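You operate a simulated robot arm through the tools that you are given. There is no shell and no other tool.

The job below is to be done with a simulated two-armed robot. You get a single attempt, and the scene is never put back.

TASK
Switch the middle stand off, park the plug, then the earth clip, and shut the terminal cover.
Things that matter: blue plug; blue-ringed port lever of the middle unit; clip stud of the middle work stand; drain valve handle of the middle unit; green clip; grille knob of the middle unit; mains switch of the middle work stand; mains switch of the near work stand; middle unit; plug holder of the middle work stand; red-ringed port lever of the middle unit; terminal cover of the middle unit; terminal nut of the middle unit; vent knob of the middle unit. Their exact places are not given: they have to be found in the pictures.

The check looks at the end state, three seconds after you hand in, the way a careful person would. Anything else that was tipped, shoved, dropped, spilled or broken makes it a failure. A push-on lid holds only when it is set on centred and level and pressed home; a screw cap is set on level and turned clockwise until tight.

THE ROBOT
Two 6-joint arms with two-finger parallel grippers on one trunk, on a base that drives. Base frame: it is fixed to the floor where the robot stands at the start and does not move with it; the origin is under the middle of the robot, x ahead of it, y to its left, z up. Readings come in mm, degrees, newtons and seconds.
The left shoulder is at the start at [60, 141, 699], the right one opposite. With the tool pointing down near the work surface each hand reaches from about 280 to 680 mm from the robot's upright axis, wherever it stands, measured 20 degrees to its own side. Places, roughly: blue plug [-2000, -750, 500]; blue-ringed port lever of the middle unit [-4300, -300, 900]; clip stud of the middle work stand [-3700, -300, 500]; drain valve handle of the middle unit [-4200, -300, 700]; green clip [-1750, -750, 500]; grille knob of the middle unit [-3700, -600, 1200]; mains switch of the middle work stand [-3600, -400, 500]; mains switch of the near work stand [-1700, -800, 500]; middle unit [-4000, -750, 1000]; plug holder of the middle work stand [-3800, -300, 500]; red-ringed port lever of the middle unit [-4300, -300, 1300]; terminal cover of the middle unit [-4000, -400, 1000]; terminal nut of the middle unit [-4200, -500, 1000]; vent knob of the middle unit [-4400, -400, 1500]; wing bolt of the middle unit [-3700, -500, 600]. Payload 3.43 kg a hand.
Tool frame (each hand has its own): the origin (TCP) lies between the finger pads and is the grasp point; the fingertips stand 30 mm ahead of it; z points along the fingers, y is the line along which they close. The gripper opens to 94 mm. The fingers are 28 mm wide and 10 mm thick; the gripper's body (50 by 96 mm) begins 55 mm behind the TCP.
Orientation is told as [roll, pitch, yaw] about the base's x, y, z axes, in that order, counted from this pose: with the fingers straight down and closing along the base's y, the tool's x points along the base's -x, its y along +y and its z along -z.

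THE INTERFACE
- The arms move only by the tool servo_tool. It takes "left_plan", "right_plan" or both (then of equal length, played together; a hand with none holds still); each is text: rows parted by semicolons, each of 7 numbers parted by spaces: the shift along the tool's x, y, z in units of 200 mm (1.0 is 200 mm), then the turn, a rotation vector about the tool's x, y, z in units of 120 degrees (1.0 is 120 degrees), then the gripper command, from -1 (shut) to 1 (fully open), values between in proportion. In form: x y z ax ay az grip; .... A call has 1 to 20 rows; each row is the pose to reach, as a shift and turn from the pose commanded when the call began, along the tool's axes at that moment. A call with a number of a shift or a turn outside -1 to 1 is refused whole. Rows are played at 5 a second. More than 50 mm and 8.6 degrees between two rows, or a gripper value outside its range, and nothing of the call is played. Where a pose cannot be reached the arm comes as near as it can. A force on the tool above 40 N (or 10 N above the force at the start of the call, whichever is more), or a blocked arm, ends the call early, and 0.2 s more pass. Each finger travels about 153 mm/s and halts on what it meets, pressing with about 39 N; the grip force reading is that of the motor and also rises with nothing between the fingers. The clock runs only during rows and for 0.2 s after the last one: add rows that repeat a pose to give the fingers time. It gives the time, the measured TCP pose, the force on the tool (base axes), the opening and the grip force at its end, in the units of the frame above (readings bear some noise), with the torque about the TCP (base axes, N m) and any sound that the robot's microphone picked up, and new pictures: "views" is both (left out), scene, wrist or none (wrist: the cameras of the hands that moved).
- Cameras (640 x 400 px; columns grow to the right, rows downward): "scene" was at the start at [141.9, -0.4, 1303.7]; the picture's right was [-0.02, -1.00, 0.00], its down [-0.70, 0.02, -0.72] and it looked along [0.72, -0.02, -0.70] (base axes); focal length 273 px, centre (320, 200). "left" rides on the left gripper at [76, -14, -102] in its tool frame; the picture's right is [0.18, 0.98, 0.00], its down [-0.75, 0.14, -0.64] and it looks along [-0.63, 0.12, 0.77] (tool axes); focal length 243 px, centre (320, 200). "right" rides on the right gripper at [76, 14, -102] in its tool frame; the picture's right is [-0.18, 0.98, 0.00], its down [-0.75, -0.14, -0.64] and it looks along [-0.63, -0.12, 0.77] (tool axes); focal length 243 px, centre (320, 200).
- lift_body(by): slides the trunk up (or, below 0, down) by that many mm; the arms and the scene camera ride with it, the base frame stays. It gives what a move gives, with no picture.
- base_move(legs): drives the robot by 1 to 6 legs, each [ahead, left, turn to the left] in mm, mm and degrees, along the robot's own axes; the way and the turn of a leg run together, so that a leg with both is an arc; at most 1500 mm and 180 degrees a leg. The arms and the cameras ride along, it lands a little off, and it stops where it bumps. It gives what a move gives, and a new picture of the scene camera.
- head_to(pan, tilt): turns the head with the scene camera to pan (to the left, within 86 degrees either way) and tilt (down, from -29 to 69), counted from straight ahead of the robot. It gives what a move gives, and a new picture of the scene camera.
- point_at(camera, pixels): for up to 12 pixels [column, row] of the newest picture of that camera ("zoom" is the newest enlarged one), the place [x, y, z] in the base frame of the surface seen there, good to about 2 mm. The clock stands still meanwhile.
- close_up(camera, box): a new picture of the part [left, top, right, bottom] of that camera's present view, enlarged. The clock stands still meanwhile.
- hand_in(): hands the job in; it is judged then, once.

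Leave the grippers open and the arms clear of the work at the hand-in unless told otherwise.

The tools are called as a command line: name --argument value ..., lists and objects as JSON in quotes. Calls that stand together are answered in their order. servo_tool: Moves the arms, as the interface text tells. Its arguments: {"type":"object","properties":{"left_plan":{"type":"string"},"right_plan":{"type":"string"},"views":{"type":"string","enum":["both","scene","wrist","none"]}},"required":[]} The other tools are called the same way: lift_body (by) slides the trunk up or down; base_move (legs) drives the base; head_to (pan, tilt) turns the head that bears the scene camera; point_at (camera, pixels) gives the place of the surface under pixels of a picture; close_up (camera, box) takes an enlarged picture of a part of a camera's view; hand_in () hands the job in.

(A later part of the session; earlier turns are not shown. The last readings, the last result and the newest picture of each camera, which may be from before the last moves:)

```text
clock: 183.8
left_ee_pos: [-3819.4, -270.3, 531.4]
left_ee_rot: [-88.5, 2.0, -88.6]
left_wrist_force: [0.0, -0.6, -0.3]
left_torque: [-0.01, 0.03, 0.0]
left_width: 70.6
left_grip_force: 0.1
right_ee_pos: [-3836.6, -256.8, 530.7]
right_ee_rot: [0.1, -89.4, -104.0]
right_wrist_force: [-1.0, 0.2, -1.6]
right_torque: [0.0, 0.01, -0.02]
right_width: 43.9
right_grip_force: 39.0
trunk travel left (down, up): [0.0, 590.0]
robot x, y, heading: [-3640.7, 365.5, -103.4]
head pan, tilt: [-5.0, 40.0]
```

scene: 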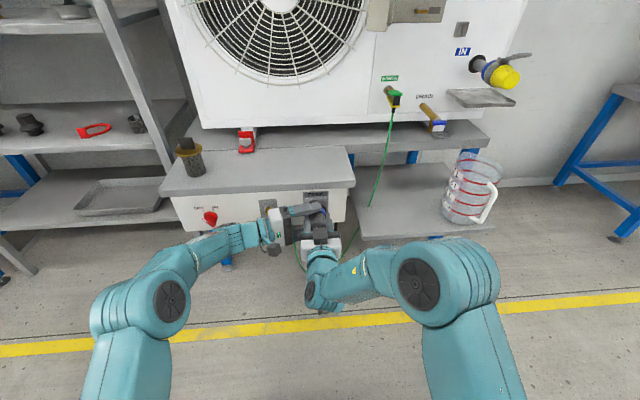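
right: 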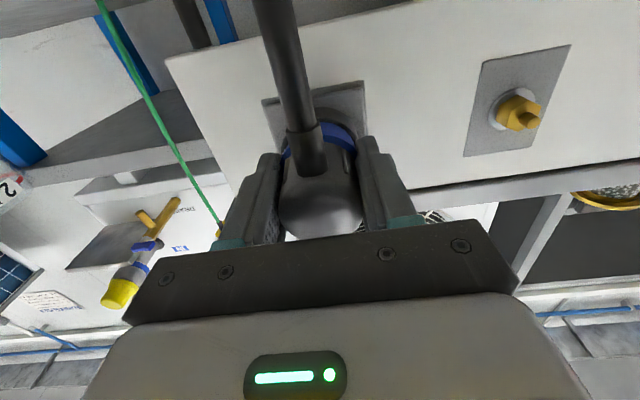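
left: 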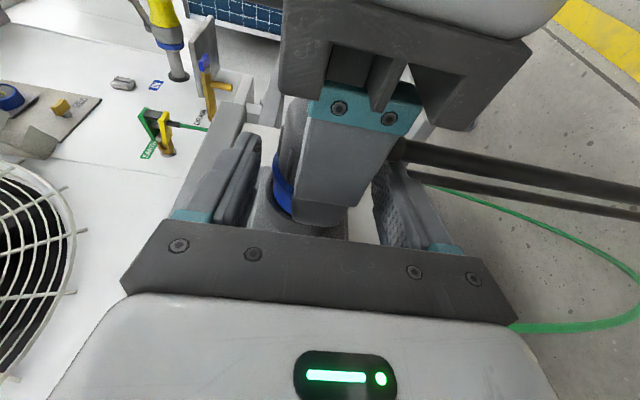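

Left hand in place (s=3651, n=-1154, z=531). I check clearance in a zoom before closing to a loose 50 mm.

close_up --camera "scene" --box '[255, 185, 365, 275]'

close_up --camera "left" --box '[220, 120, 420, 260]'

```text
4.44 times, centred on (310, 230) of scene
```

zoom: 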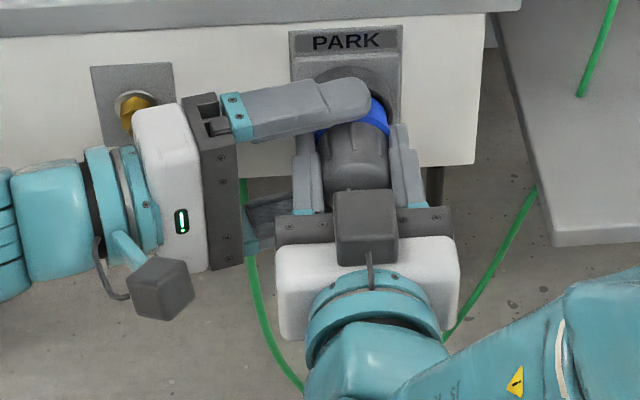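

```text
2.86 times, centred on (320, 190) of left
```

zoom: 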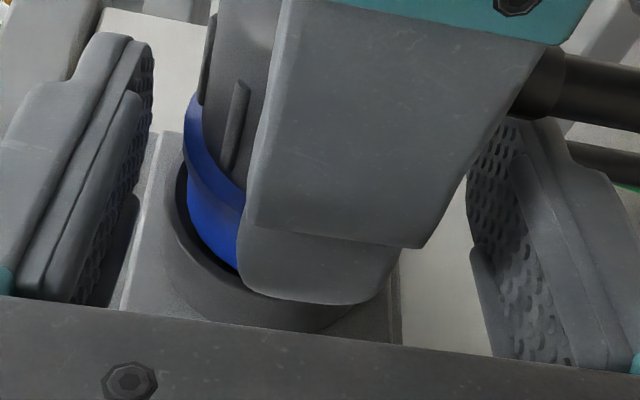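

Everything is clear. I close the left fingers to a loose ~50 mm cage around the 48 mm ring (right still holding).

servo_tool --left_plan "0 0 0 0 0 0 0.2; 0 0 0 0 0 0 0.07; 0 0 0 0 0 0 0.07; 0 0 0 0 0 0 0.07" --views "wrist"

close_up --camera "left" --box '[220, 120, 420, 260]'

```text
clock: 184.8
left_ee_pos: [-3819.7, -271.6, 531.7]
left_ee_rot: [-88.5, 2.1, -88.8]
left_wrist_force: [-0.6, 0.3, 1.5]
left_torque: [-0.01, 0.0, -0.03]
left_width: 50.8
left_grip_force: 1.1
right_ee_pos: [-3834.6, -254.2, 529.7]
right_ee_rot: [-0.3, -89.6, -103.4]
right_wrist_force: [0.5, 0.0, -3.5]
right_torque: [0.06, -0.01, 0.06]
right_width: 43.8
right_grip_force: 39.7
trunk travel left (down, up): [0.0, 590.0]
robot x, y, heading: [-3641.6, 366.2, -103.7]
head pan, tilt: [-5.0, 40.0]
```

left: 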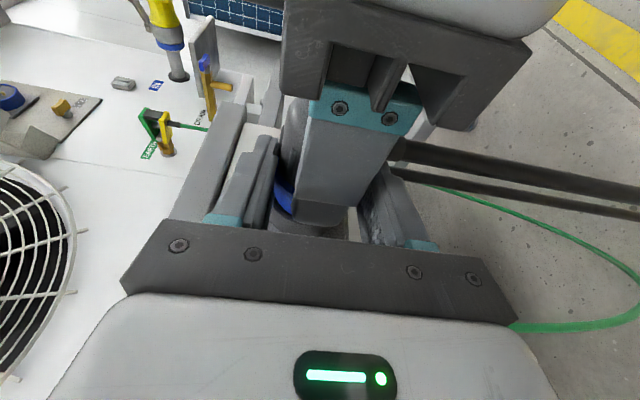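

```text
2.86 times, centred on (320, 190) of left
```

zoom: 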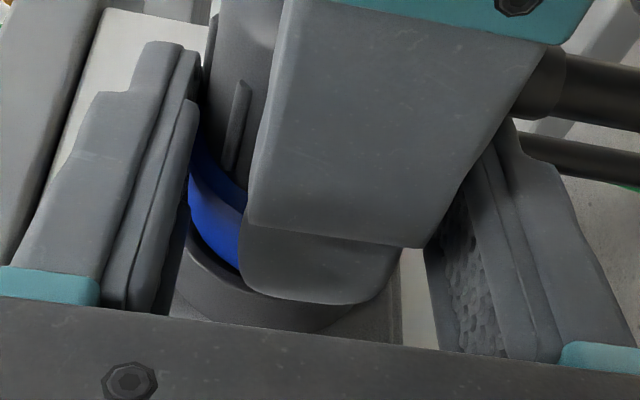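

Cage is set (50.8 mm, ~1 N). Now I press the plug home again 3 mm with the right hand, then loosen the right fingers slightly (to ~47 mm) and watch.

servo_tool --right_plan "0 0 0.0075 0 0 0 -1; 0 0 0.015 0 0 0 -1; 0 0 0.015 0 0 0 -1; 0 0 0.015 0 0 0 0.0; 0 0 0.015 0 0 0 0.0; 0 0 0.015 0 0 0 0.0" --views "wrist"

close_up --camera "left" --box '[220, 120, 420, 260]'

close_up --camera "scene" --box '[294, 188, 344, 238]'

```text
clock: 186.2
left_ee_pos: [-3818.7, -271.5, 531.2]
left_ee_rot: [-88.5, 2.0, -88.8]
left_wrist_force: [-0.4, -0.5, 1.0]
left_torque: [0.0, 0.01, 0.02]
left_width: 50.7
left_grip_force: 0.2
right_ee_pos: [-3836.0, -258.6, 531.1]
right_ee_rot: [0.1, -89.5, -103.7]
right_wrist_force: [0.5, -0.2, -1.1]
right_torque: [-0.02, -0.01, 0.02]
right_width: 46.8
right_grip_force: 0.1
trunk travel left (down, up): [0.0, 590.0]
robot x, y, heading: [-3636.8, 366.4, -103.3]
head pan, tilt: [-5.0, 40.0]
```

right: 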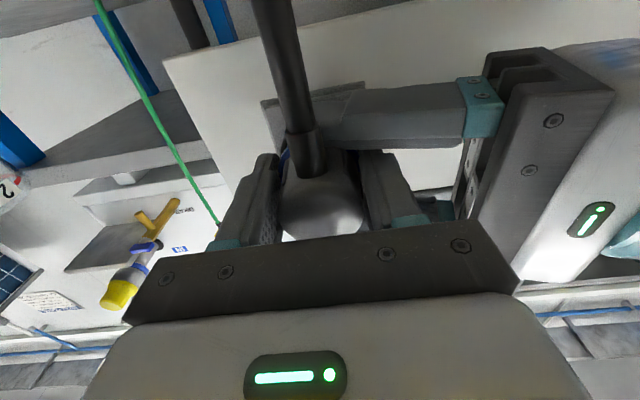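

```text
2.86 times, centred on (320, 190) of left
```

zoom: 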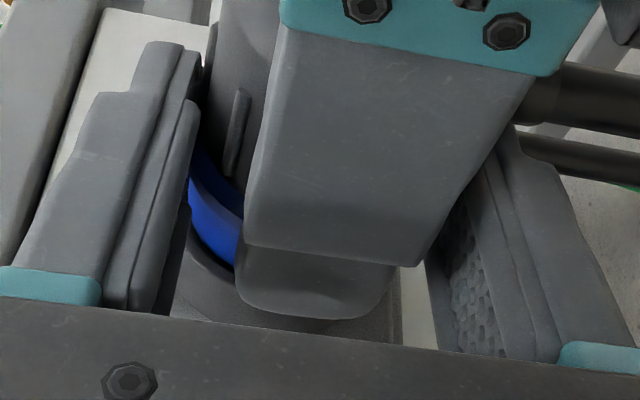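

```text
8.00 times, centred on (319, 213) of scene
```

zoom: 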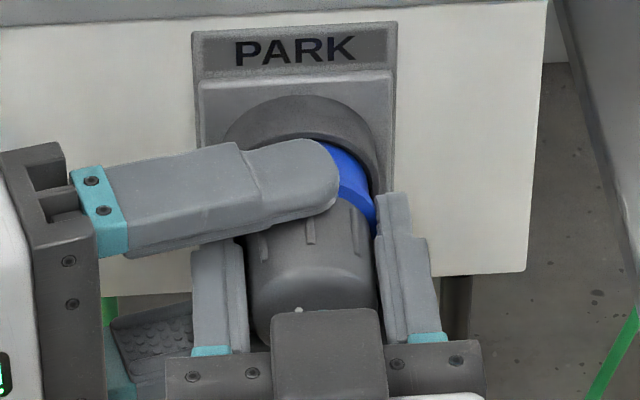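

Right fingers are loose (46.8 mm, 0 N) and the plug has not visibly moved. I measure its height to see if it sagged onto the left finger.

point_at --camera "zoom" --pixels '[[310, 225], [310, 235], [310, 255], [310, 280], [355, 190], [365, 200], [345, 160]]'

servo_tool --right_plan "0 0 0 0 0 0 0.15; 0 0 0 0 0 0 0.2; 0 0 0 0 0 0 0.2; 0 0 0 0 0 0 0.2; 0 0 0 0 0 0 0.2" --views "none"

close_up --camera "scene" --box '[294, 188, 344, 238]'

point_at --camera "zoom" --pixels '[[310, 225], [310, 235], [310, 255], [310, 280], [355, 190], [365, 200], [345, 160]]'

```text
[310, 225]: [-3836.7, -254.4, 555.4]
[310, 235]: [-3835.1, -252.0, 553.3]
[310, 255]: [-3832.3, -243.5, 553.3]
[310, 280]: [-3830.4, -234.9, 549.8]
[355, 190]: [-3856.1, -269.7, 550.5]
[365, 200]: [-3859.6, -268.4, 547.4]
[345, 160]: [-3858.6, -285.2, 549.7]
```

```text
clock: 187.4
left_ee_pos: [-3819.1, -270.6, 531.4]
left_ee_rot: [-88.6, 2.0, -88.7]
left_wrist_force: [-0.3, -0.6, 0.9]
left_torque: [0.03, 0.03, 0.03]
left_width: 50.6
left_grip_force: 0.5
right_ee_pos: [-3836.4, -258.4, 530.8]
right_ee_rot: [-0.2, -89.6, -103.5]
right_wrist_force: [0.2, 1.0, 0.0]
right_torque: [0.0, 0.0, -0.01]
right_width: 56.5
right_grip_force: 0.1
trunk travel left (down, up): [0.0, 590.0]
robot x, y, heading: [-3639.9, 370.9, -103.6]
head pan, tilt: [-5.0, 40.0]
```

```text
8.00 times, centred on (319, 213) of scene
```

zoom: 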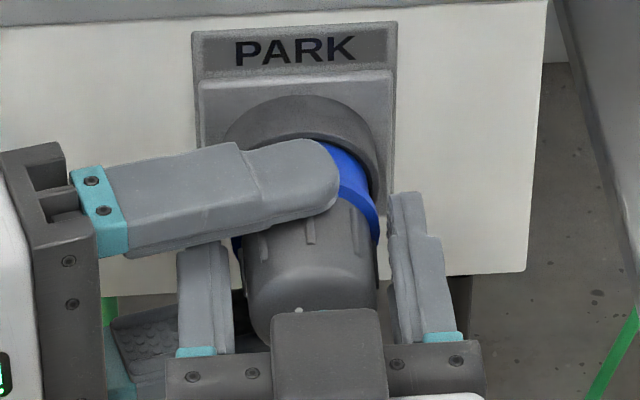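

```text
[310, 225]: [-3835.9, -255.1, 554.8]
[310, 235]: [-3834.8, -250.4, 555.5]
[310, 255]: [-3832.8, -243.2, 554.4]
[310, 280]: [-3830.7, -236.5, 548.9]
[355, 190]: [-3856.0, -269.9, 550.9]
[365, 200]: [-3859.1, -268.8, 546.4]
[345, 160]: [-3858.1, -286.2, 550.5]
```

The plug stays put with the right hand open; no weight on the left. I open the left cage a bit (to ~55 mm) and check again.

servo_tool --left_plan "0 0 0 0 0 0 0.12; 0 0 0 0 0 0 0.17; 0 0 0 0 0 0 0.17; 0 0 0 0 0 0 0.17" --views "wrist"

close_up --camera "scene" --box '[294, 188, 344, 238]'

point_at --camera "zoom" --pixels '[[310, 225], [310, 235], [310, 255], [310, 280], [355, 190], [365, 200], [345, 160]]'

```text
clock: 188.4
left_ee_pos: [-3819.3, -271.5, 532.0]
left_ee_rot: [-88.4, 2.0, -88.7]
left_wrist_force: [-0.6, -0.7, 0.0]
left_torque: [0.02, -0.01, 0.02]
left_width: 54.8
left_grip_force: 0.0
right_ee_pos: [-3836.0, -259.0, 531.0]
right_ee_rot: [0.0, -89.5, -103.8]
right_wrist_force: [0.7, -0.5, 0.4]
right_torque: [-0.03, -0.04, 0.02]
right_width: 56.2
right_grip_force: 0.0
trunk travel left (down, up): [0.0, 590.0]
robot x, y, heading: [-3642.7, 362.8, -103.3]
head pan, tilt: [-5.0, 40.0]
```

left: 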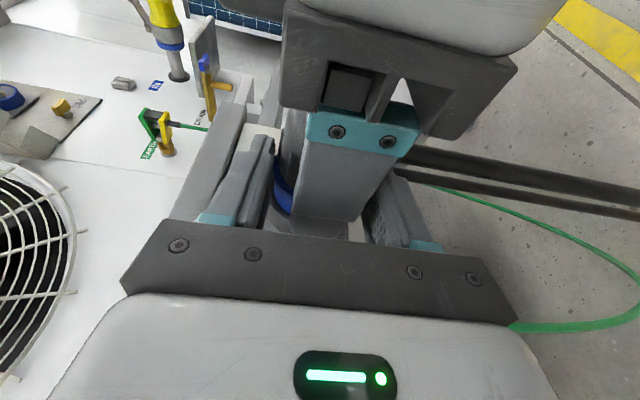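

```text
8.00 times, centred on (319, 213) of scene
```

zoom: 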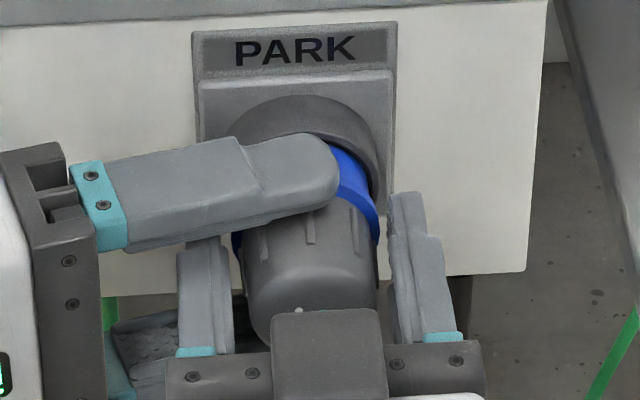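

```text
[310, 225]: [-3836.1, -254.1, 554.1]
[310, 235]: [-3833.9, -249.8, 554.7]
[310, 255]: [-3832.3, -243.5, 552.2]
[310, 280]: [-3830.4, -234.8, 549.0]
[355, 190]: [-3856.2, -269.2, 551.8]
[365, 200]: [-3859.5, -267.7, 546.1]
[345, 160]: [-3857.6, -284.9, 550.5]
```

The plug has not moved (±1 mm): the holder keeps it. I withdraw the left hand back along its axis with fingers open, then the right hand straight back.

servo_tool --left_plan "0 0 0 0 0 0 0.5; 0 0 -0.1 0 0 0 0.5; 0 0 -0.25 0 0 0 0.5; 0 0 -0.4 0 0 0 0.5; 0 0 -0.6 0 0 0 0.5; 0.15 0 -0.75 0 0 0 0.5; 0.3 0 -0.75 0 0 0 0.5; 0.3 0 -0.75 0 0 0 0.5" --views "none"

servo_tool --right_plan "0 0 0 0 0 0 0.5; 0 0 -0.1 0 0 0 0.5; 0 0 -0.2 0 0 0 0.5; 0 0 -0.3 0 0 0 0.5; 0 0 -0.4 0 0 0 0.5; 0 0 -0.4 0 0 0 0.5" --views "both"

close_up --camera "scene" --box '[250, 180, 360, 260]'

```text
clock: 190.2
left_ee_pos: [-3670.4, -207.0, 536.4]
left_ee_rot: [-88.5, 1.9, -88.7]
left_wrist_force: [-0.2, -0.2, 0.2]
left_torque: [-0.01, 0.01, 0.04]
left_width: 70.2
left_grip_force: 0.0
right_ee_pos: [-3836.3, -259.2, 531.0]
right_ee_rot: [0.2, -89.5, -103.8]
right_wrist_force: [-0.3, -0.2, -0.5]
right_torque: [-0.01, -0.03, -0.01]
right_width: 56.4
right_grip_force: 0.0
trunk travel left (down, up): [0.0, 590.0]
robot x, y, heading: [-3638.4, 369.2, -103.2]
head pan, tilt: [-5.0, 40.0]
```

```text
clock: 191.6
left_ee_pos: [-3669.9, -205.9, 536.6]
left_ee_rot: [-88.5, 1.9, -88.7]
left_wrist_force: [0.4, -0.5, -0.1]
left_torque: [0.0, -0.03, -0.01]
left_width: 70.3
left_grip_force: 0.2
right_ee_pos: [-3818.0, -181.0, 531.9]
right_ee_rot: [2.3, -89.5, -105.9]
right_wrist_force: [0.4, 0.6, -0.1]
right_torque: [0.0, 0.06, 0.0]
right_width: 70.5
right_grip_force: 0.1
trunk travel left (down, up): [0.0, 590.0]
robot x, y, heading: [-3639.0, 365.7, -103.3]
head pan, tilt: [-5.0, 40.0]
```

scene: 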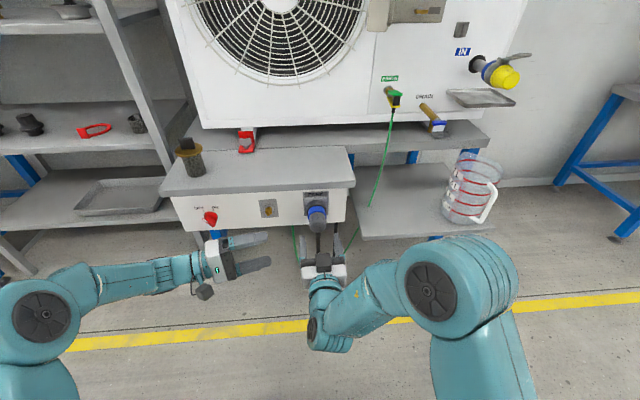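
right: 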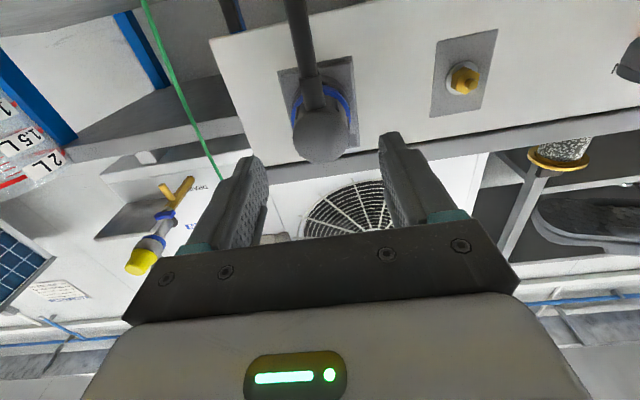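

```text
5.00 times, centred on (305, 220) of scene
```

zoom: 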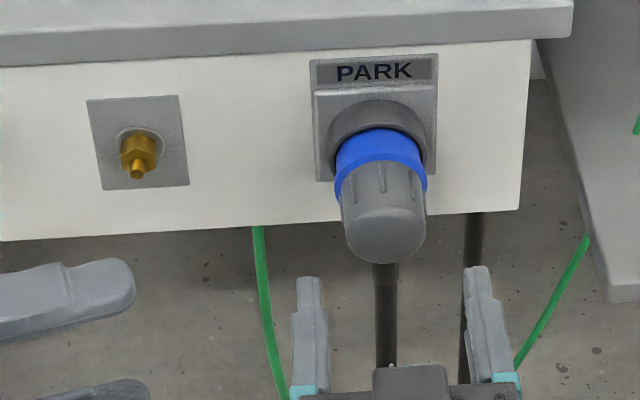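

The plug is parked and held. Next, the earth clip. While here I measure the brass stud on the panel.

close_up --camera "scene" --box '[255, 195, 285, 220]'

point_at --camera "zoom" --pixels '[[268, 245], [268, 235], [268, 205], [268, 180], [240, 205], [300, 205], [230, 190], [310, 180], [268, 260], [200, 250], [265, 222]]'

close_up --camera "right" --box '[430, 40, 500, 110]'

```text
16.00 times, centred on (270, 208) of scene
```

zoom: 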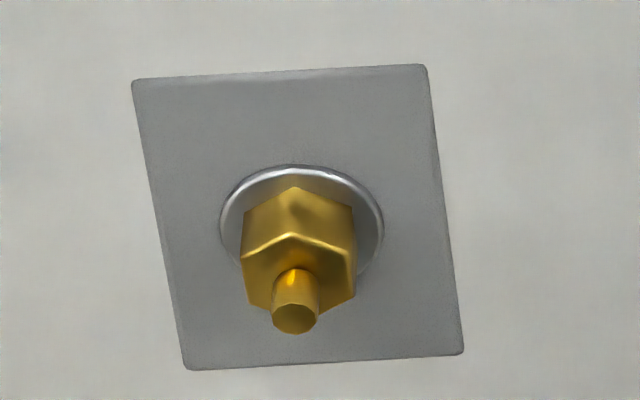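

```text
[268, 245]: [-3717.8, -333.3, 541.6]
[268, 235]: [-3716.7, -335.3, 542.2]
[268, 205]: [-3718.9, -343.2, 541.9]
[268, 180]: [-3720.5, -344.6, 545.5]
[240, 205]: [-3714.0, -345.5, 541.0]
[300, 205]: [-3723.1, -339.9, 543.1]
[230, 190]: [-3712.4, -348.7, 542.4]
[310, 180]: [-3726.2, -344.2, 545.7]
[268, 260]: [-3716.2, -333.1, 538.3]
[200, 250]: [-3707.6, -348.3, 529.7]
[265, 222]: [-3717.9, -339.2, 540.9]
```

```text
5.71 times, centred on (465, 75) of right
```

zoom: 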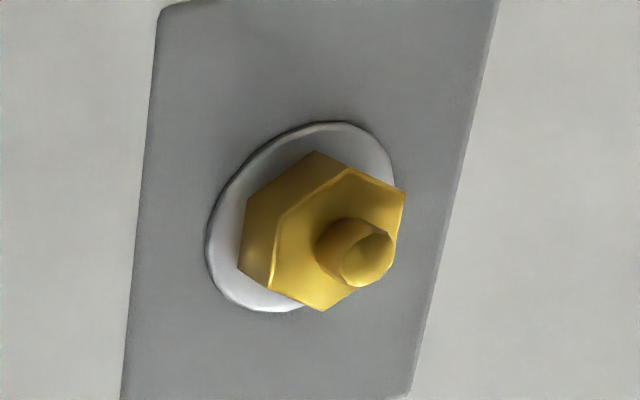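

point_at --camera "zoom" --pixels '[[370, 258], [350, 240], [300, 260], [380, 210], [350, 190], [320, 290], [340, 230], [225, 250]]'

close_up --camera "scene" --box '[255, 195, 285, 220]'

point_at --camera "zoom" --pixels '[[293, 320], [293, 300], [293, 280], [293, 240], [293, 200], [250, 270], [345, 280], [293, 312], [282, 318], [305, 318]]'

```text
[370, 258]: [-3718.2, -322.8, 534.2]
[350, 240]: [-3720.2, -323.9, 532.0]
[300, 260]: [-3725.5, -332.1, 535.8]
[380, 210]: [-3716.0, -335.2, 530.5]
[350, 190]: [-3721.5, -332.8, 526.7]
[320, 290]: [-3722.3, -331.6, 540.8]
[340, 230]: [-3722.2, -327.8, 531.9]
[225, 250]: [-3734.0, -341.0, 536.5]
```

```text
16.00 times, centred on (270, 208) of scene
```

zoom: 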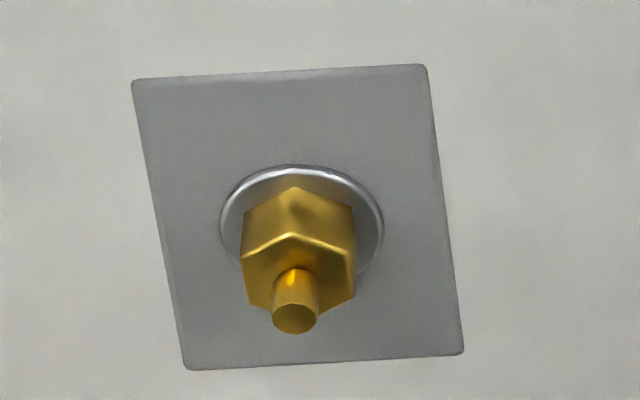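

```text
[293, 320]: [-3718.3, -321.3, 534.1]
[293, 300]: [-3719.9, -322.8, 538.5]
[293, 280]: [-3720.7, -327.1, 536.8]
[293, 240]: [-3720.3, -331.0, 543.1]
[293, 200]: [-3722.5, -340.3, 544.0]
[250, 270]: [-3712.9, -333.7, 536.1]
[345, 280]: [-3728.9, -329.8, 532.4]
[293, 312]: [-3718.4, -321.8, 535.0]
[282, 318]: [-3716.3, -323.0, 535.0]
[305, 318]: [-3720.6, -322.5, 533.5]
```

Stud tip: s≈3540.5, z≈534.5, tip n≈-1181, hex face n≈-1191. Now I stow the left hand (pointing down at the side) and then go for the clip.

servo_tool --left_plan "0.1 0 -0.1 0 0 0 1; 0.2 0.03 -0.2 -0.068 0 0 1; 0.3 0.06 -0.3 -0.136 0 0 1; 0.4 0.1 -0.4 -0.204 0 0 1; 0.5 0.15 -0.4 -0.272 0 0 1; 0.6 0.2 -0.4 -0.34 0 0 1; 0.618 0.25 -0.4 -0.408 0 0 1; 0.618 0.3 -0.4 -0.476 0 0 1; 0.618 0.35 -0.4 -0.544 0 0 1; 0.618 0.4 -0.4 -0.612 0 0 1; 0.618 0.45 -0.4 -0.68 0 0 1; 0.618 0.5 -0.4 -0.74 0 0 1; 0.618 0.5 -0.4 -0.74 0 0 1" --views "none"

base_move --legs '[[-130, 0, 0], [0, -215, 0]]'

lift_body --by 250

head_to --pan 0 --tilt 30

```text
clock: 194.4
left_ee_pos: [-3592.6, -79.7, 443.9]
left_ee_rot: [0.5, 2.0, -88.6]
left_wrist_force: [0.9, 0.9, 0.0]
left_torque: [-0.01, -0.02, -0.02]
left_width: 94.2
left_grip_force: 0.1
right_ee_pos: [-3817.5, -181.9, 531.5]
right_ee_rot: [0.9, -89.5, -104.6]
right_wrist_force: [0.3, -0.1, 0.6]
right_torque: [-0.01, 0.02, 0.01]
right_width: 70.7
right_grip_force: 0.1
trunk travel left (down, up): [0.0, 590.0]
robot x, y, heading: [-3635.2, 365.6, -103.3]
head pan, tilt: [-5.0, 40.0]
```

```text
clock: 199.7
left_ee_pos: [-3772.0, 96.0, 443.5]
left_ee_rot: [0.2, 1.9, -88.7]
left_wrist_force: [-0.7, -0.1, 0.0]
left_torque: [-0.02, 0.01, 0.0]
left_width: 94.0
left_grip_force: 0.1
right_ee_pos: [-3997.9, -6.3, 531.9]
right_ee_rot: [-2.2, -89.5, -101.5]
right_wrist_force: [-0.2, -0.1, 0.4]
right_torque: [0.0, -0.01, 0.0]
right_width: 70.6
right_grip_force: 0.1
trunk travel left (down, up): [0.0, 590.0]
robot x, y, heading: [-3824.7, 545.2, -103.3]
head pan, tilt: [-5.0, 40.0]
```

scene: 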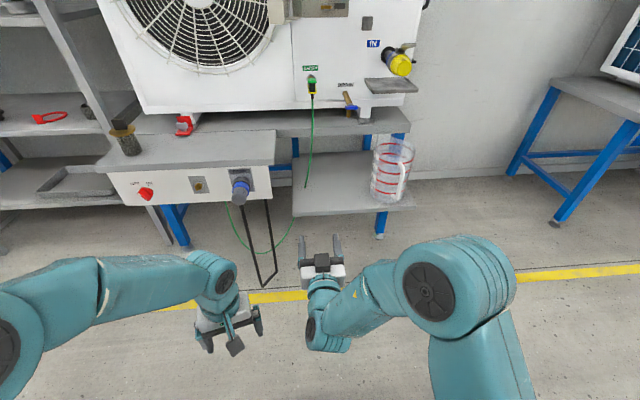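

```text
clock: 202.2
left_ee_pos: [-3772.5, 96.0, 692.1]
left_ee_rot: [0.3, 2.0, -88.7]
left_wrist_force: [-0.3, -0.4, -0.4]
left_torque: [0.01, 0.03, 0.01]
left_width: 93.8
left_grip_force: 0.1
right_ee_pos: [-3998.8, -6.2, 781.8]
right_ee_rot: [-1.2, -89.6, -102.3]
right_wrist_force: [0.3, -2.1, 0.1]
right_torque: [0.04, -0.01, 0.02]
right_width: 70.6
right_grip_force: 0.0
trunk travel left (down, up): [-250.0, 340.0]
robot x, y, heading: [-3821.4, 541.2, -103.1]
head pan, tilt: [-5.0, 40.0]
```

```text
clock: 203.0
left_ee_pos: [-3772.2, 96.0, 695.0]
left_ee_rot: [0.3, 2.0, -88.7]
left_wrist_force: [-1.0, 0.2, 1.1]
left_torque: [0.0, 0.03, 0.0]
left_width: 94.0
left_grip_force: 0.1
right_ee_pos: [-3997.4, -6.8, 782.8]
right_ee_rot: [-1.3, -89.5, -102.4]
right_wrist_force: [0.3, 0.8, 0.2]
right_torque: [0.04, 0.0, 0.01]
right_width: 70.5
right_grip_force: 0.1
trunk travel left (down, up): [-250.0, 340.0]
robot x, y, heading: [-3822.7, 539.8, -103.3]
head pan, tilt: [0.0, 30.0]
```

scene: 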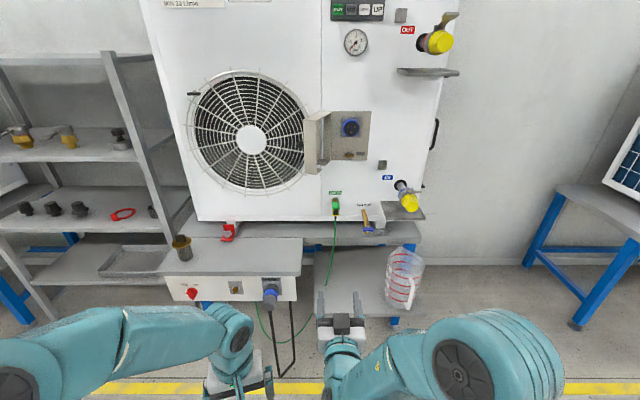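

The plug's cable hangs just as on the near stand. The clip is at (335,207). Zoom on it.

close_up --camera "scene" --box '[315, 185, 360, 225]'

point_at --camera "zoom" --pixels '[[270, 200], [290, 240], [300, 260], [285, 180], [290, 280], [270, 250], [310, 250], [260, 165], [290, 310], [325, 230], [250, 230], [450, 200]]'

```text
10.00 times, centred on (338, 205) of scene
```

zoom: 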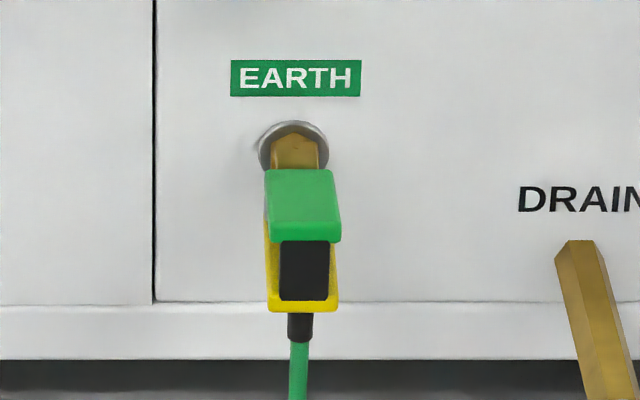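

```text
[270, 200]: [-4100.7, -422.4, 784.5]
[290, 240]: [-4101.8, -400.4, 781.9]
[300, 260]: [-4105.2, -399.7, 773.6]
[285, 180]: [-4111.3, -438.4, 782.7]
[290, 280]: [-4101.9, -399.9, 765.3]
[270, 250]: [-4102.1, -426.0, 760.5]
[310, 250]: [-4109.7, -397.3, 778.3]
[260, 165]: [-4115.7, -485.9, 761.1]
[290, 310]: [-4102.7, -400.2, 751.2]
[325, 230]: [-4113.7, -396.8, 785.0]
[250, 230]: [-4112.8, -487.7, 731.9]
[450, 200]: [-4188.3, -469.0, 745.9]
```

Clip: outer end n≈-1346, centre s≈3901, z≈768, ~24.5 mm wide. Before approaching I check obstacles near the right elbow (drain valve, IN-port tray, jug).

point_at --camera "scene" --pixels '[[412, 200], [408, 205], [420, 215], [395, 212], [424, 190], [370, 230], [366, 215], [403, 255], [420, 262], [400, 300], [440, 15], [432, 72]]'

close_up --camera "scene" --box '[350, 160, 440, 260]'

```text
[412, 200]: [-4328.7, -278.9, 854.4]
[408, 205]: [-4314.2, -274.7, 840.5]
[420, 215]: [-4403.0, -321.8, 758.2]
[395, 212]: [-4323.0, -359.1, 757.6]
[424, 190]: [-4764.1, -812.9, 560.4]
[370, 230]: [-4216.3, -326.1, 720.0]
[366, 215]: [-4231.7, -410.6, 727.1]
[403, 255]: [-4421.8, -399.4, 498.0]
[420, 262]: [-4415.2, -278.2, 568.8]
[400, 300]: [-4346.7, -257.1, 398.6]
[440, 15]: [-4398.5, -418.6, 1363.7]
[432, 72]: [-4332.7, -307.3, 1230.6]
```

```text
4.00 times, centred on (395, 210) of scene
```

zoom: 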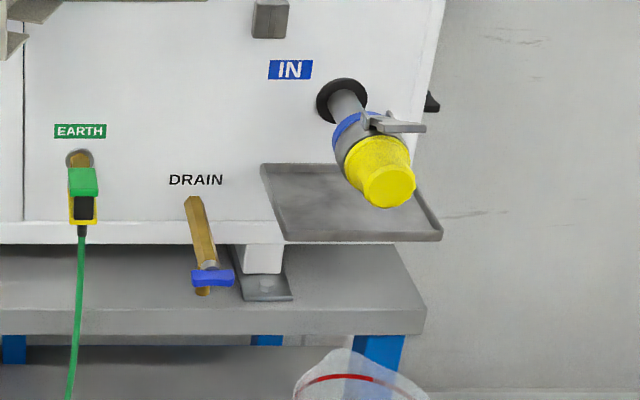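

The yellow cap of the IN port ends at n≈-1270, drain handle at n≈-1300. I keep the right arm more extended and the trunk a bit lower so the elbow stays clear. First raise the left hand 80 mm (clear of the parked plug), lower the trunk 45 mm, then drive ahead 300 mm.

servo_tool --left_plan "0.1 0 -0.15 0 0 0 1; 0.2 0 -0.3 0 0 0 1; 0.2 0 -0.4 0 0 0 1; 0.2 0 -0.4 0 0 0 1" --right_plan "0 0 0 0 0 0 0.2; -0.05 -0.02 0 0 0 0 0.2; -0.1 -0.04 0 0 0 0 0.2; -0.15 -0.06 0 0 0 0 0.2" --views "none"

lift_body --by -45

base_move --legs '[[200, 0, 0], [100, 0, 0]]'

close_up --camera "right" --box '[0, 0, 640, 400]'

```text
clock: 204.0
left_ee_pos: [-3773.3, 133.7, 777.1]
left_ee_rot: [0.3, 1.9, -88.6]
left_wrist_force: [0.5, -0.7, 0.5]
left_torque: [-0.02, -0.02, -0.01]
left_width: 94.0
left_grip_force: 0.1
right_ee_pos: [-4009.9, -3.4, 813.1]
right_ee_rot: [-1.0, -89.5, -102.7]
right_wrist_force: [0.6, -0.3, 0.2]
right_torque: [0.01, -0.02, 0.0]
right_width: 56.3
right_grip_force: 0.1
trunk travel left (down, up): [-250.0, 340.0]
robot x, y, heading: [-3821.7, 542.7, -103.2]
head pan, tilt: [0.0, 30.0]
```

```text
clock: 204.8
left_ee_pos: [-3772.5, 134.6, 731.6]
left_ee_rot: [0.2, 1.9, -88.6]
left_wrist_force: [0.3, -0.1, 0.3]
left_torque: [-0.02, 0.01, -0.04]
left_width: 94.4
left_grip_force: 0.1
right_ee_pos: [-4008.4, -4.3, 768.5]
right_ee_rot: [-1.0, -89.5, -102.7]
right_wrist_force: [0.0, -0.2, 0.6]
right_torque: [-0.01, -0.02, 0.02]
right_width: 56.3
right_grip_force: 0.1
trunk travel left (down, up): [-205.0, 385.0]
robot x, y, heading: [-3823.9, 545.6, -103.4]
head pan, tilt: [0.0, 30.0]
```

```text
clock: 209.5
left_ee_pos: [-3844.1, -156.9, 731.0]
left_ee_rot: [0.3, 1.9, -88.7]
left_wrist_force: [-0.5, -0.5, -1.0]
left_torque: [0.0, 0.01, 0.0]
left_width: 94.2
left_grip_force: 0.2
right_ee_pos: [-4078.6, -294.4, 767.8]
right_ee_rot: [0.8, -89.5, -104.5]
right_wrist_force: [-0.1, -0.2, 1.2]
right_torque: [0.0, 0.02, -0.01]
right_width: 56.5
right_grip_force: 0.1
trunk travel left (down, up): [-205.0, 385.0]
robot x, y, heading: [-3894.8, 248.6, -103.3]
head pan, tilt: [0.0, 30.0]
```

scene: 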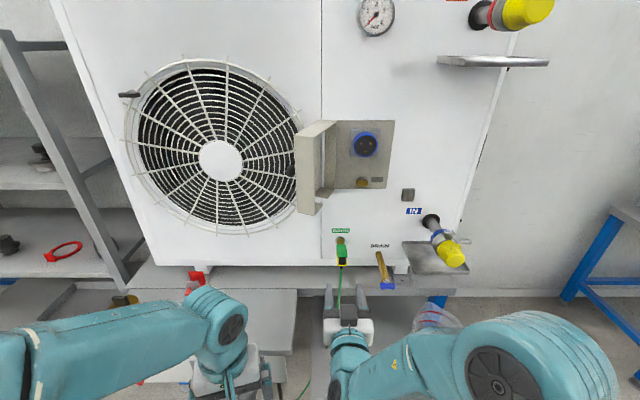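

```text
1.00 times, centred on (320, 200) of right (not enlarged: the box is as wide or as high as the picture)
```

zoom: 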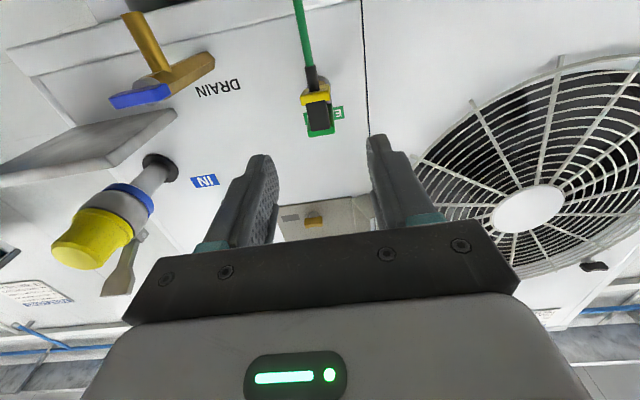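

The clip is at (318,110) in the wrist view. I zoom and measure.

close_up --camera "right" --box '[280, 60, 360, 150]'

point_at --camera "zoom" --pixels '[[315, 250], [315, 190], [250, 200], [390, 180], [315, 290], [315, 310], [260, 300], [385, 290], [300, 140], [340, 210]]'

```text
4.44 times, centred on (320, 105) of right
```

zoom: 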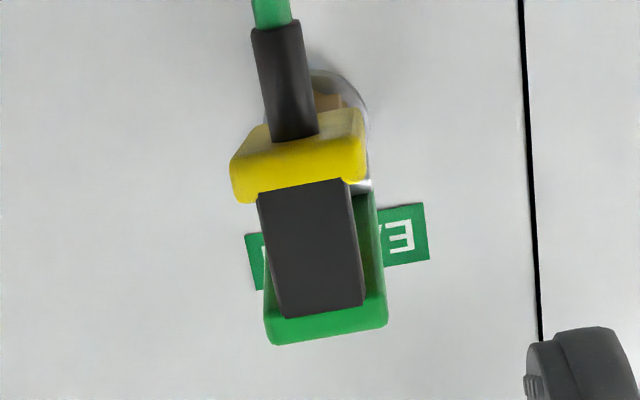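

```text
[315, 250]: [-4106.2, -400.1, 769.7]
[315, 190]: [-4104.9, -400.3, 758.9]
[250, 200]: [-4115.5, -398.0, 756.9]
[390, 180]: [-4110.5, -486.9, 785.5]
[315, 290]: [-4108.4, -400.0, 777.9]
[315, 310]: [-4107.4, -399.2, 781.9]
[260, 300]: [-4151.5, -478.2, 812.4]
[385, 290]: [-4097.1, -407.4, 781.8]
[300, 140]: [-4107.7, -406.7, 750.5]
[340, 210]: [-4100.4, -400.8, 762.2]
```

Clip centre s≈3900, z≈768, end face n≈-1347. I drive 30 mm nearer, then advance with fingers at ~56 mm.

base_move --legs '[[30, 0, 0]]'

```text
clock: 210.6
left_ee_pos: [-3850.1, -185.8, 732.1]
left_ee_rot: [0.3, 2.0, -88.7]
left_wrist_force: [-0.1, -0.1, 0.5]
left_torque: [0.0, 0.01, -0.01]
left_width: 93.9
left_grip_force: 0.0
right_ee_pos: [-4085.2, -323.4, 767.6]
right_ee_rot: [-0.6, -89.5, -103.1]
right_wrist_force: [-0.5, -0.7, 0.8]
right_torque: [0.03, 0.0, 0.02]
right_width: 56.1
right_grip_force: 0.1
trunk travel left (down, up): [-205.0, 385.0]
robot x, y, heading: [-3899.8, 211.3, -103.3]
head pan, tilt: [0.0, 30.0]
```

scene: 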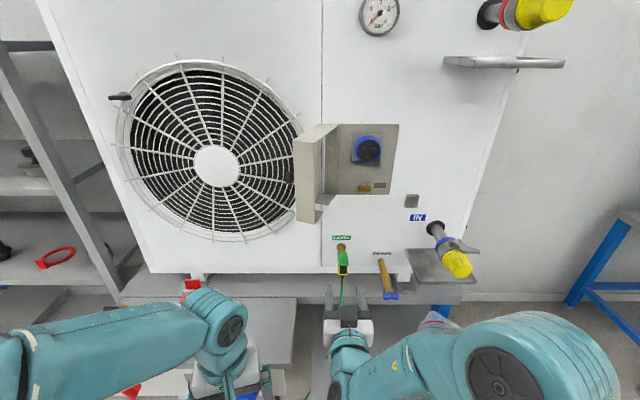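

servo_tool --right_plan "0 -0.015 0.1 0 0 0 0.2; 0 -0.015 0.2 0 0 0 0.2; 0 -0.015 0.3 0 0 0 0.2; 0 -0.015 0.38 0 0 0 0.2; 0 -0.015 0.44 0 0 0 0.2; 0 -0.015 0.44 0 0 0 0.2" --views "both"

```text
clock: 212.0
left_ee_pos: [-3850.2, -186.0, 730.3]
left_ee_rot: [0.2, 2.1, -88.8]
left_wrist_force: [0.9, -0.4, -1.3]
left_torque: [0.01, 0.0, 0.02]
left_width: 93.9
left_grip_force: 0.1
right_ee_pos: [-4109.9, -408.1, 766.8]
right_ee_rot: [0.7, -89.3, -104.5]
right_wrist_force: [-0.3, -0.6, -0.5]
right_torque: [-0.03, -0.01, -0.01]
right_width: 56.3
right_grip_force: 0.0
trunk travel left (down, up): [-205.0, 385.0]
robot x, y, heading: [-3901.1, 216.6, -103.2]
head pan, tilt: [0.0, 30.0]
```

scene: 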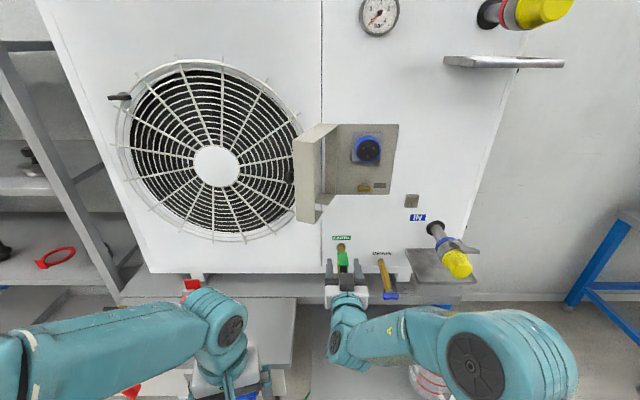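
right: 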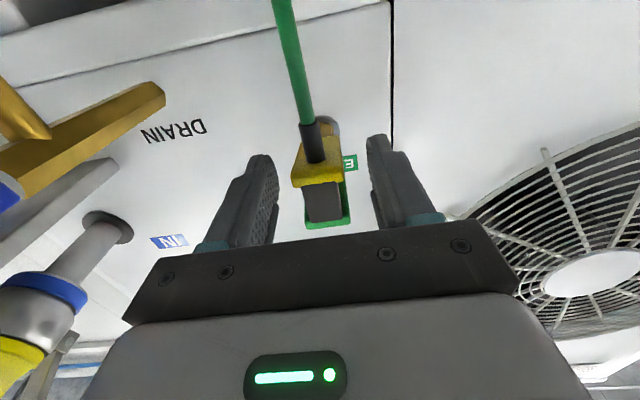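

The clip is centred between the fingers (TCP s=3901, n=-1356, z=767). I close.

servo_tool --right_plan "0 0 0 0 0 0 -1; 0 0 0 0 0 0 -1; 0 0 0 0 0 0 -1; 0 0 0 0 0 0 -1" --views "wrist"

close_up --camera "scene" --box '[315, 225, 375, 300]'

```text
clock: 213.0
left_ee_pos: [-3850.2, -186.9, 730.7]
left_ee_rot: [0.4, 2.0, -88.7]
left_wrist_force: [0.0, -0.1, -0.8]
left_torque: [-0.01, 0.01, 0.02]
left_width: 94.0
left_grip_force: 0.1
right_ee_pos: [-4107.8, -408.7, 766.7]
right_ee_rot: [-2.3, -89.4, -101.3]
right_wrist_force: [4.3, -5.9, -0.1]
right_torque: [0.03, -0.01, 0.07]
right_width: 29.9
right_grip_force: 39.1
trunk travel left (down, up): [-205.0, 385.0]
robot x, y, heading: [-3899.2, 220.9, -103.3]
head pan, tilt: [0.0, 30.0]
```

right: 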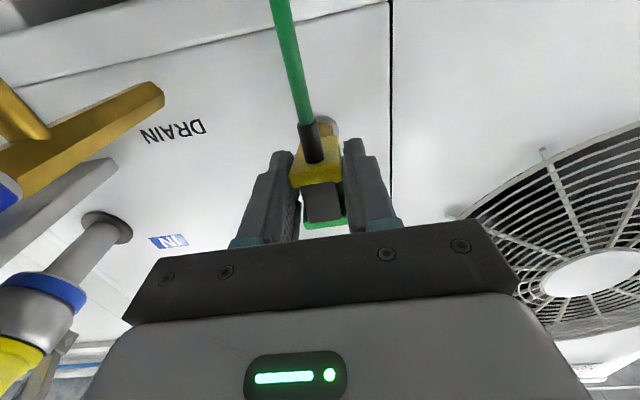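

```text
5.33 times, centred on (345, 262) of scene
```

zoom: 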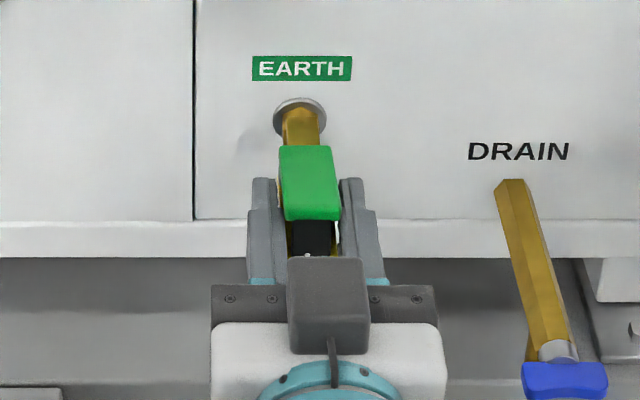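

Gripped (29.9 mm). I pull the clip straight back 45 mm.

servo_tool --right_plan "0 0 -0.025 0 0 0 -1; 0 0 -0.05 0 0 0 -1; 0 0 -0.075 0 0 0 -1; 0 0 -0.1 0 0 0 -1; 0 0 -0.125 0 0 0 -1; 0 0 -0.15 0 0 0 -1; 0 0 -0.175 0 0 0 -1; 0 0 -0.2 0 0 0 -1; 0 0 -0.225 0 0 0 -1" --views "both"

close_up --camera "scene" --box '[315, 225, 375, 300]'

```text
clock: 215.0
left_ee_pos: [-3849.6, -186.4, 731.1]
left_ee_rot: [0.4, 2.0, -88.6]
left_wrist_force: [-0.5, 0.4, 0.0]
left_torque: [0.02, 0.0, -0.01]
left_width: 94.0
left_grip_force: 0.1
right_ee_pos: [-4099.1, -365.8, 767.1]
right_ee_rot: [3.8, -89.5, -107.5]
right_wrist_force: [0.0, 0.5, 0.9]
right_torque: [0.04, 0.02, 0.03]
right_width: 29.7
right_grip_force: 39.6
trunk travel left (down, up): [-205.0, 385.0]
robot x, y, heading: [-3902.3, 215.2, -103.4]
head pan, tilt: [0.0, 30.0]
```

scene: 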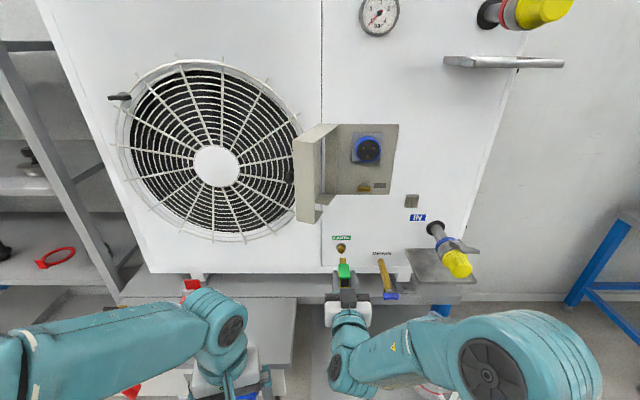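
right: 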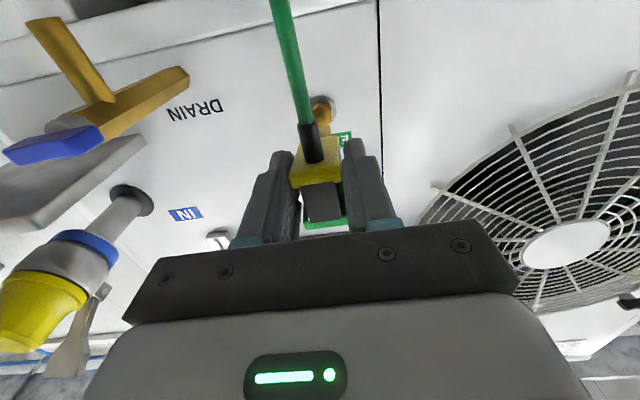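

```text
5.33 times, centred on (345, 262) of scene
```

zoom: 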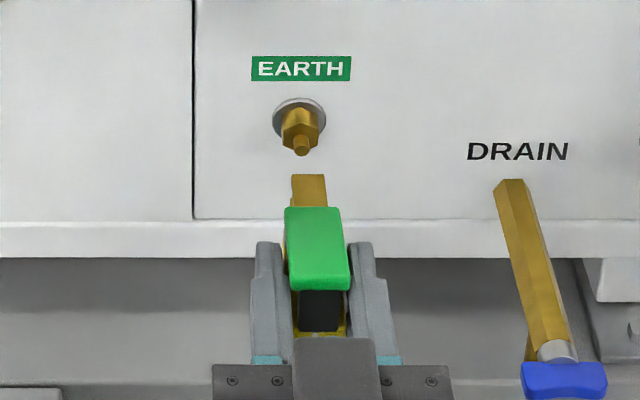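

The clip is off the unit's stud. I measure the unit's stud and the clip's jaw in the hand.

close_up --camera "scene" --box '[330, 238, 360, 282]'

point_at --camera "zoom" --pixels '[[255, 130], [250, 135], [265, 120], [250, 85], [250, 105], [230, 50], [270, 180], [270, 220], [270, 260], [235, 300], [330, 300], [280, 340]]'

```text
9.09 times, centred on (345, 260) of scene
```

zoom: 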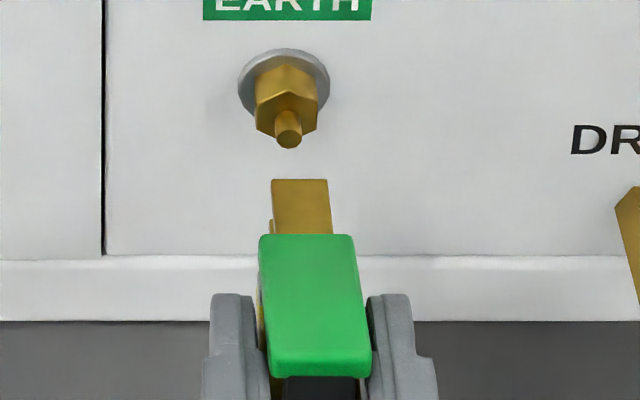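

```text
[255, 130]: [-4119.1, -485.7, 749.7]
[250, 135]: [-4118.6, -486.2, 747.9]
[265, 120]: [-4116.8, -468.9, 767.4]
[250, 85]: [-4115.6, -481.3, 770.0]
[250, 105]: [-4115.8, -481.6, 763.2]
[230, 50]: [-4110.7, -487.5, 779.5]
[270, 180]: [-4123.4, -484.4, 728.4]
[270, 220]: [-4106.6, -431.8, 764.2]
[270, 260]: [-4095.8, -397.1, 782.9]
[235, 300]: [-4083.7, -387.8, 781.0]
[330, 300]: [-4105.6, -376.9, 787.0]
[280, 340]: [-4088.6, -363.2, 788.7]
```

point_at --camera "zoom" --pixels '[[289, 138], [289, 130], [289, 115], [289, 100], [289, 75], [300, 190], [300, 205], [300, 225], [280, 190], [325, 190], [310, 250], [310, 360]]'

point_at --camera "zoom" --pixels '[[275, 185], [327, 185], [300, 183], [300, 240], [265, 245], [345, 245], [275, 365], [365, 360], [270, 310], [355, 300]]'

```text
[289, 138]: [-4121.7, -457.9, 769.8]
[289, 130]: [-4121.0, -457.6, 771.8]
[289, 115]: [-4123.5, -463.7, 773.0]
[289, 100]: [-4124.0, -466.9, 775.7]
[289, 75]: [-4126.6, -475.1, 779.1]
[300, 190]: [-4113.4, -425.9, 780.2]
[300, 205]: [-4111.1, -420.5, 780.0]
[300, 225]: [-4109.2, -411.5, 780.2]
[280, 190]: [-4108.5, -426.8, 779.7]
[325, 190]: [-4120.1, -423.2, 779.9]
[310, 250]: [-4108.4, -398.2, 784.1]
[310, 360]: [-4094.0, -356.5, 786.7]
```

```text
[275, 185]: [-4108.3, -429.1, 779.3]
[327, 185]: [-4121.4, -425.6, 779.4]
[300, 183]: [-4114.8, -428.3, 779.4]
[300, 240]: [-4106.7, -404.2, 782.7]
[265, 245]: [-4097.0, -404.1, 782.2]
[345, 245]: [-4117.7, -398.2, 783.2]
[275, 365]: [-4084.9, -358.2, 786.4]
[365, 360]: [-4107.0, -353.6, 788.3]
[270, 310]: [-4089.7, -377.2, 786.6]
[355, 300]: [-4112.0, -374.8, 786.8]
```

Unit stud tip at (s 3901.1, n -1407.4, z 769.5); panel stud tip at (3540.6, -1181, 534.2). So the target TCP for parking is about s 3540, n -1130, z 532. I back off 300 mm, then go left 360 mm at this height.

base_move --legs '[[-300, 0, 0], [0, 360, 0]]'

lift_body --by -205

head_to --pan 0 --tilt 38

```text
clock: 224.2
left_ee_pos: [-3423.3, 19.5, 731.6]
left_ee_rot: [0.3, 2.1, -88.7]
left_wrist_force: [0.2, -0.7, -0.1]
left_torque: [0.01, -0.01, 0.0]
left_width: 94.1
left_grip_force: 0.1
right_ee_pos: [-3673.4, -160.8, 766.9]
right_ee_rot: [-0.3, -89.4, -103.3]
right_wrist_force: [0.7, 0.1, -1.4]
right_torque: [0.01, 0.02, -0.02]
right_width: 29.5
right_grip_force: 39.3
trunk travel left (down, up): [-205.0, 385.0]
robot x, y, heading: [-3472.2, 423.1, -103.4]
head pan, tilt: [0.0, 30.0]
```

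scene: 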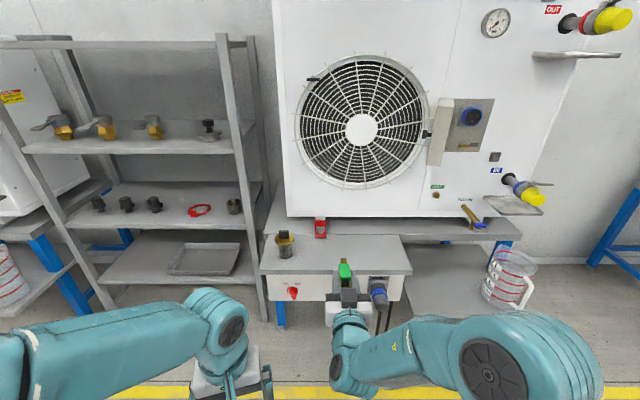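

```text
clock: 226.4
left_ee_pos: [-3423.4, 19.8, 525.7]
left_ee_rot: [0.3, 2.0, -88.7]
left_wrist_force: [0.4, 0.5, 0.8]
left_torque: [-0.01, -0.01, -0.04]
left_width: 94.0
left_grip_force: 0.0
right_ee_pos: [-3672.7, -160.1, 562.3]
right_ee_rot: [1.9, -89.5, -105.5]
right_wrist_force: [0.0, -0.3, -0.4]
right_torque: [0.02, 0.02, 0.01]
right_width: 29.6
right_grip_force: 39.2
trunk travel left (down, up): [0.0, 590.0]
robot x, y, heading: [-3471.1, 421.3, -103.4]
head pan, tilt: [0.0, 30.0]
```

```text
clock: 227.1
left_ee_pos: [-3423.8, 19.3, 526.1]
left_ee_rot: [0.3, 1.9, -88.7]
left_wrist_force: [0.2, -0.4, 0.5]
left_torque: [0.02, 0.02, 0.01]
left_width: 93.9
left_grip_force: 0.0
right_ee_pos: [-3673.1, -159.4, 561.0]
right_ee_rot: [1.6, -89.5, -105.2]
right_wrist_force: [0.3, 0.7, -0.7]
right_torque: [0.08, -0.03, 0.0]
right_width: 29.6
right_grip_force: 39.3
trunk travel left (down, up): [0.0, 590.0]
robot x, y, heading: [-3473.4, 420.8, -103.3]
head pan, tilt: [0.0, 38.0]
```

scene: 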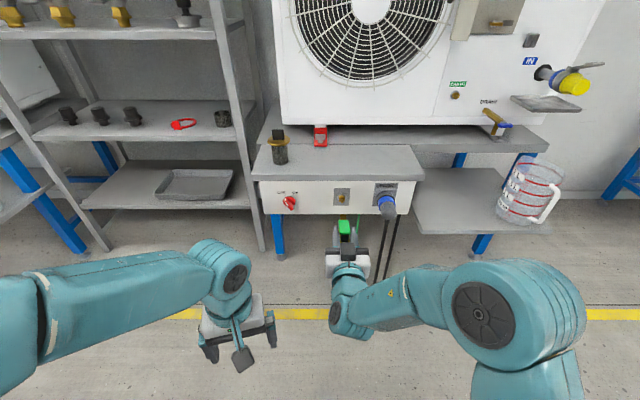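

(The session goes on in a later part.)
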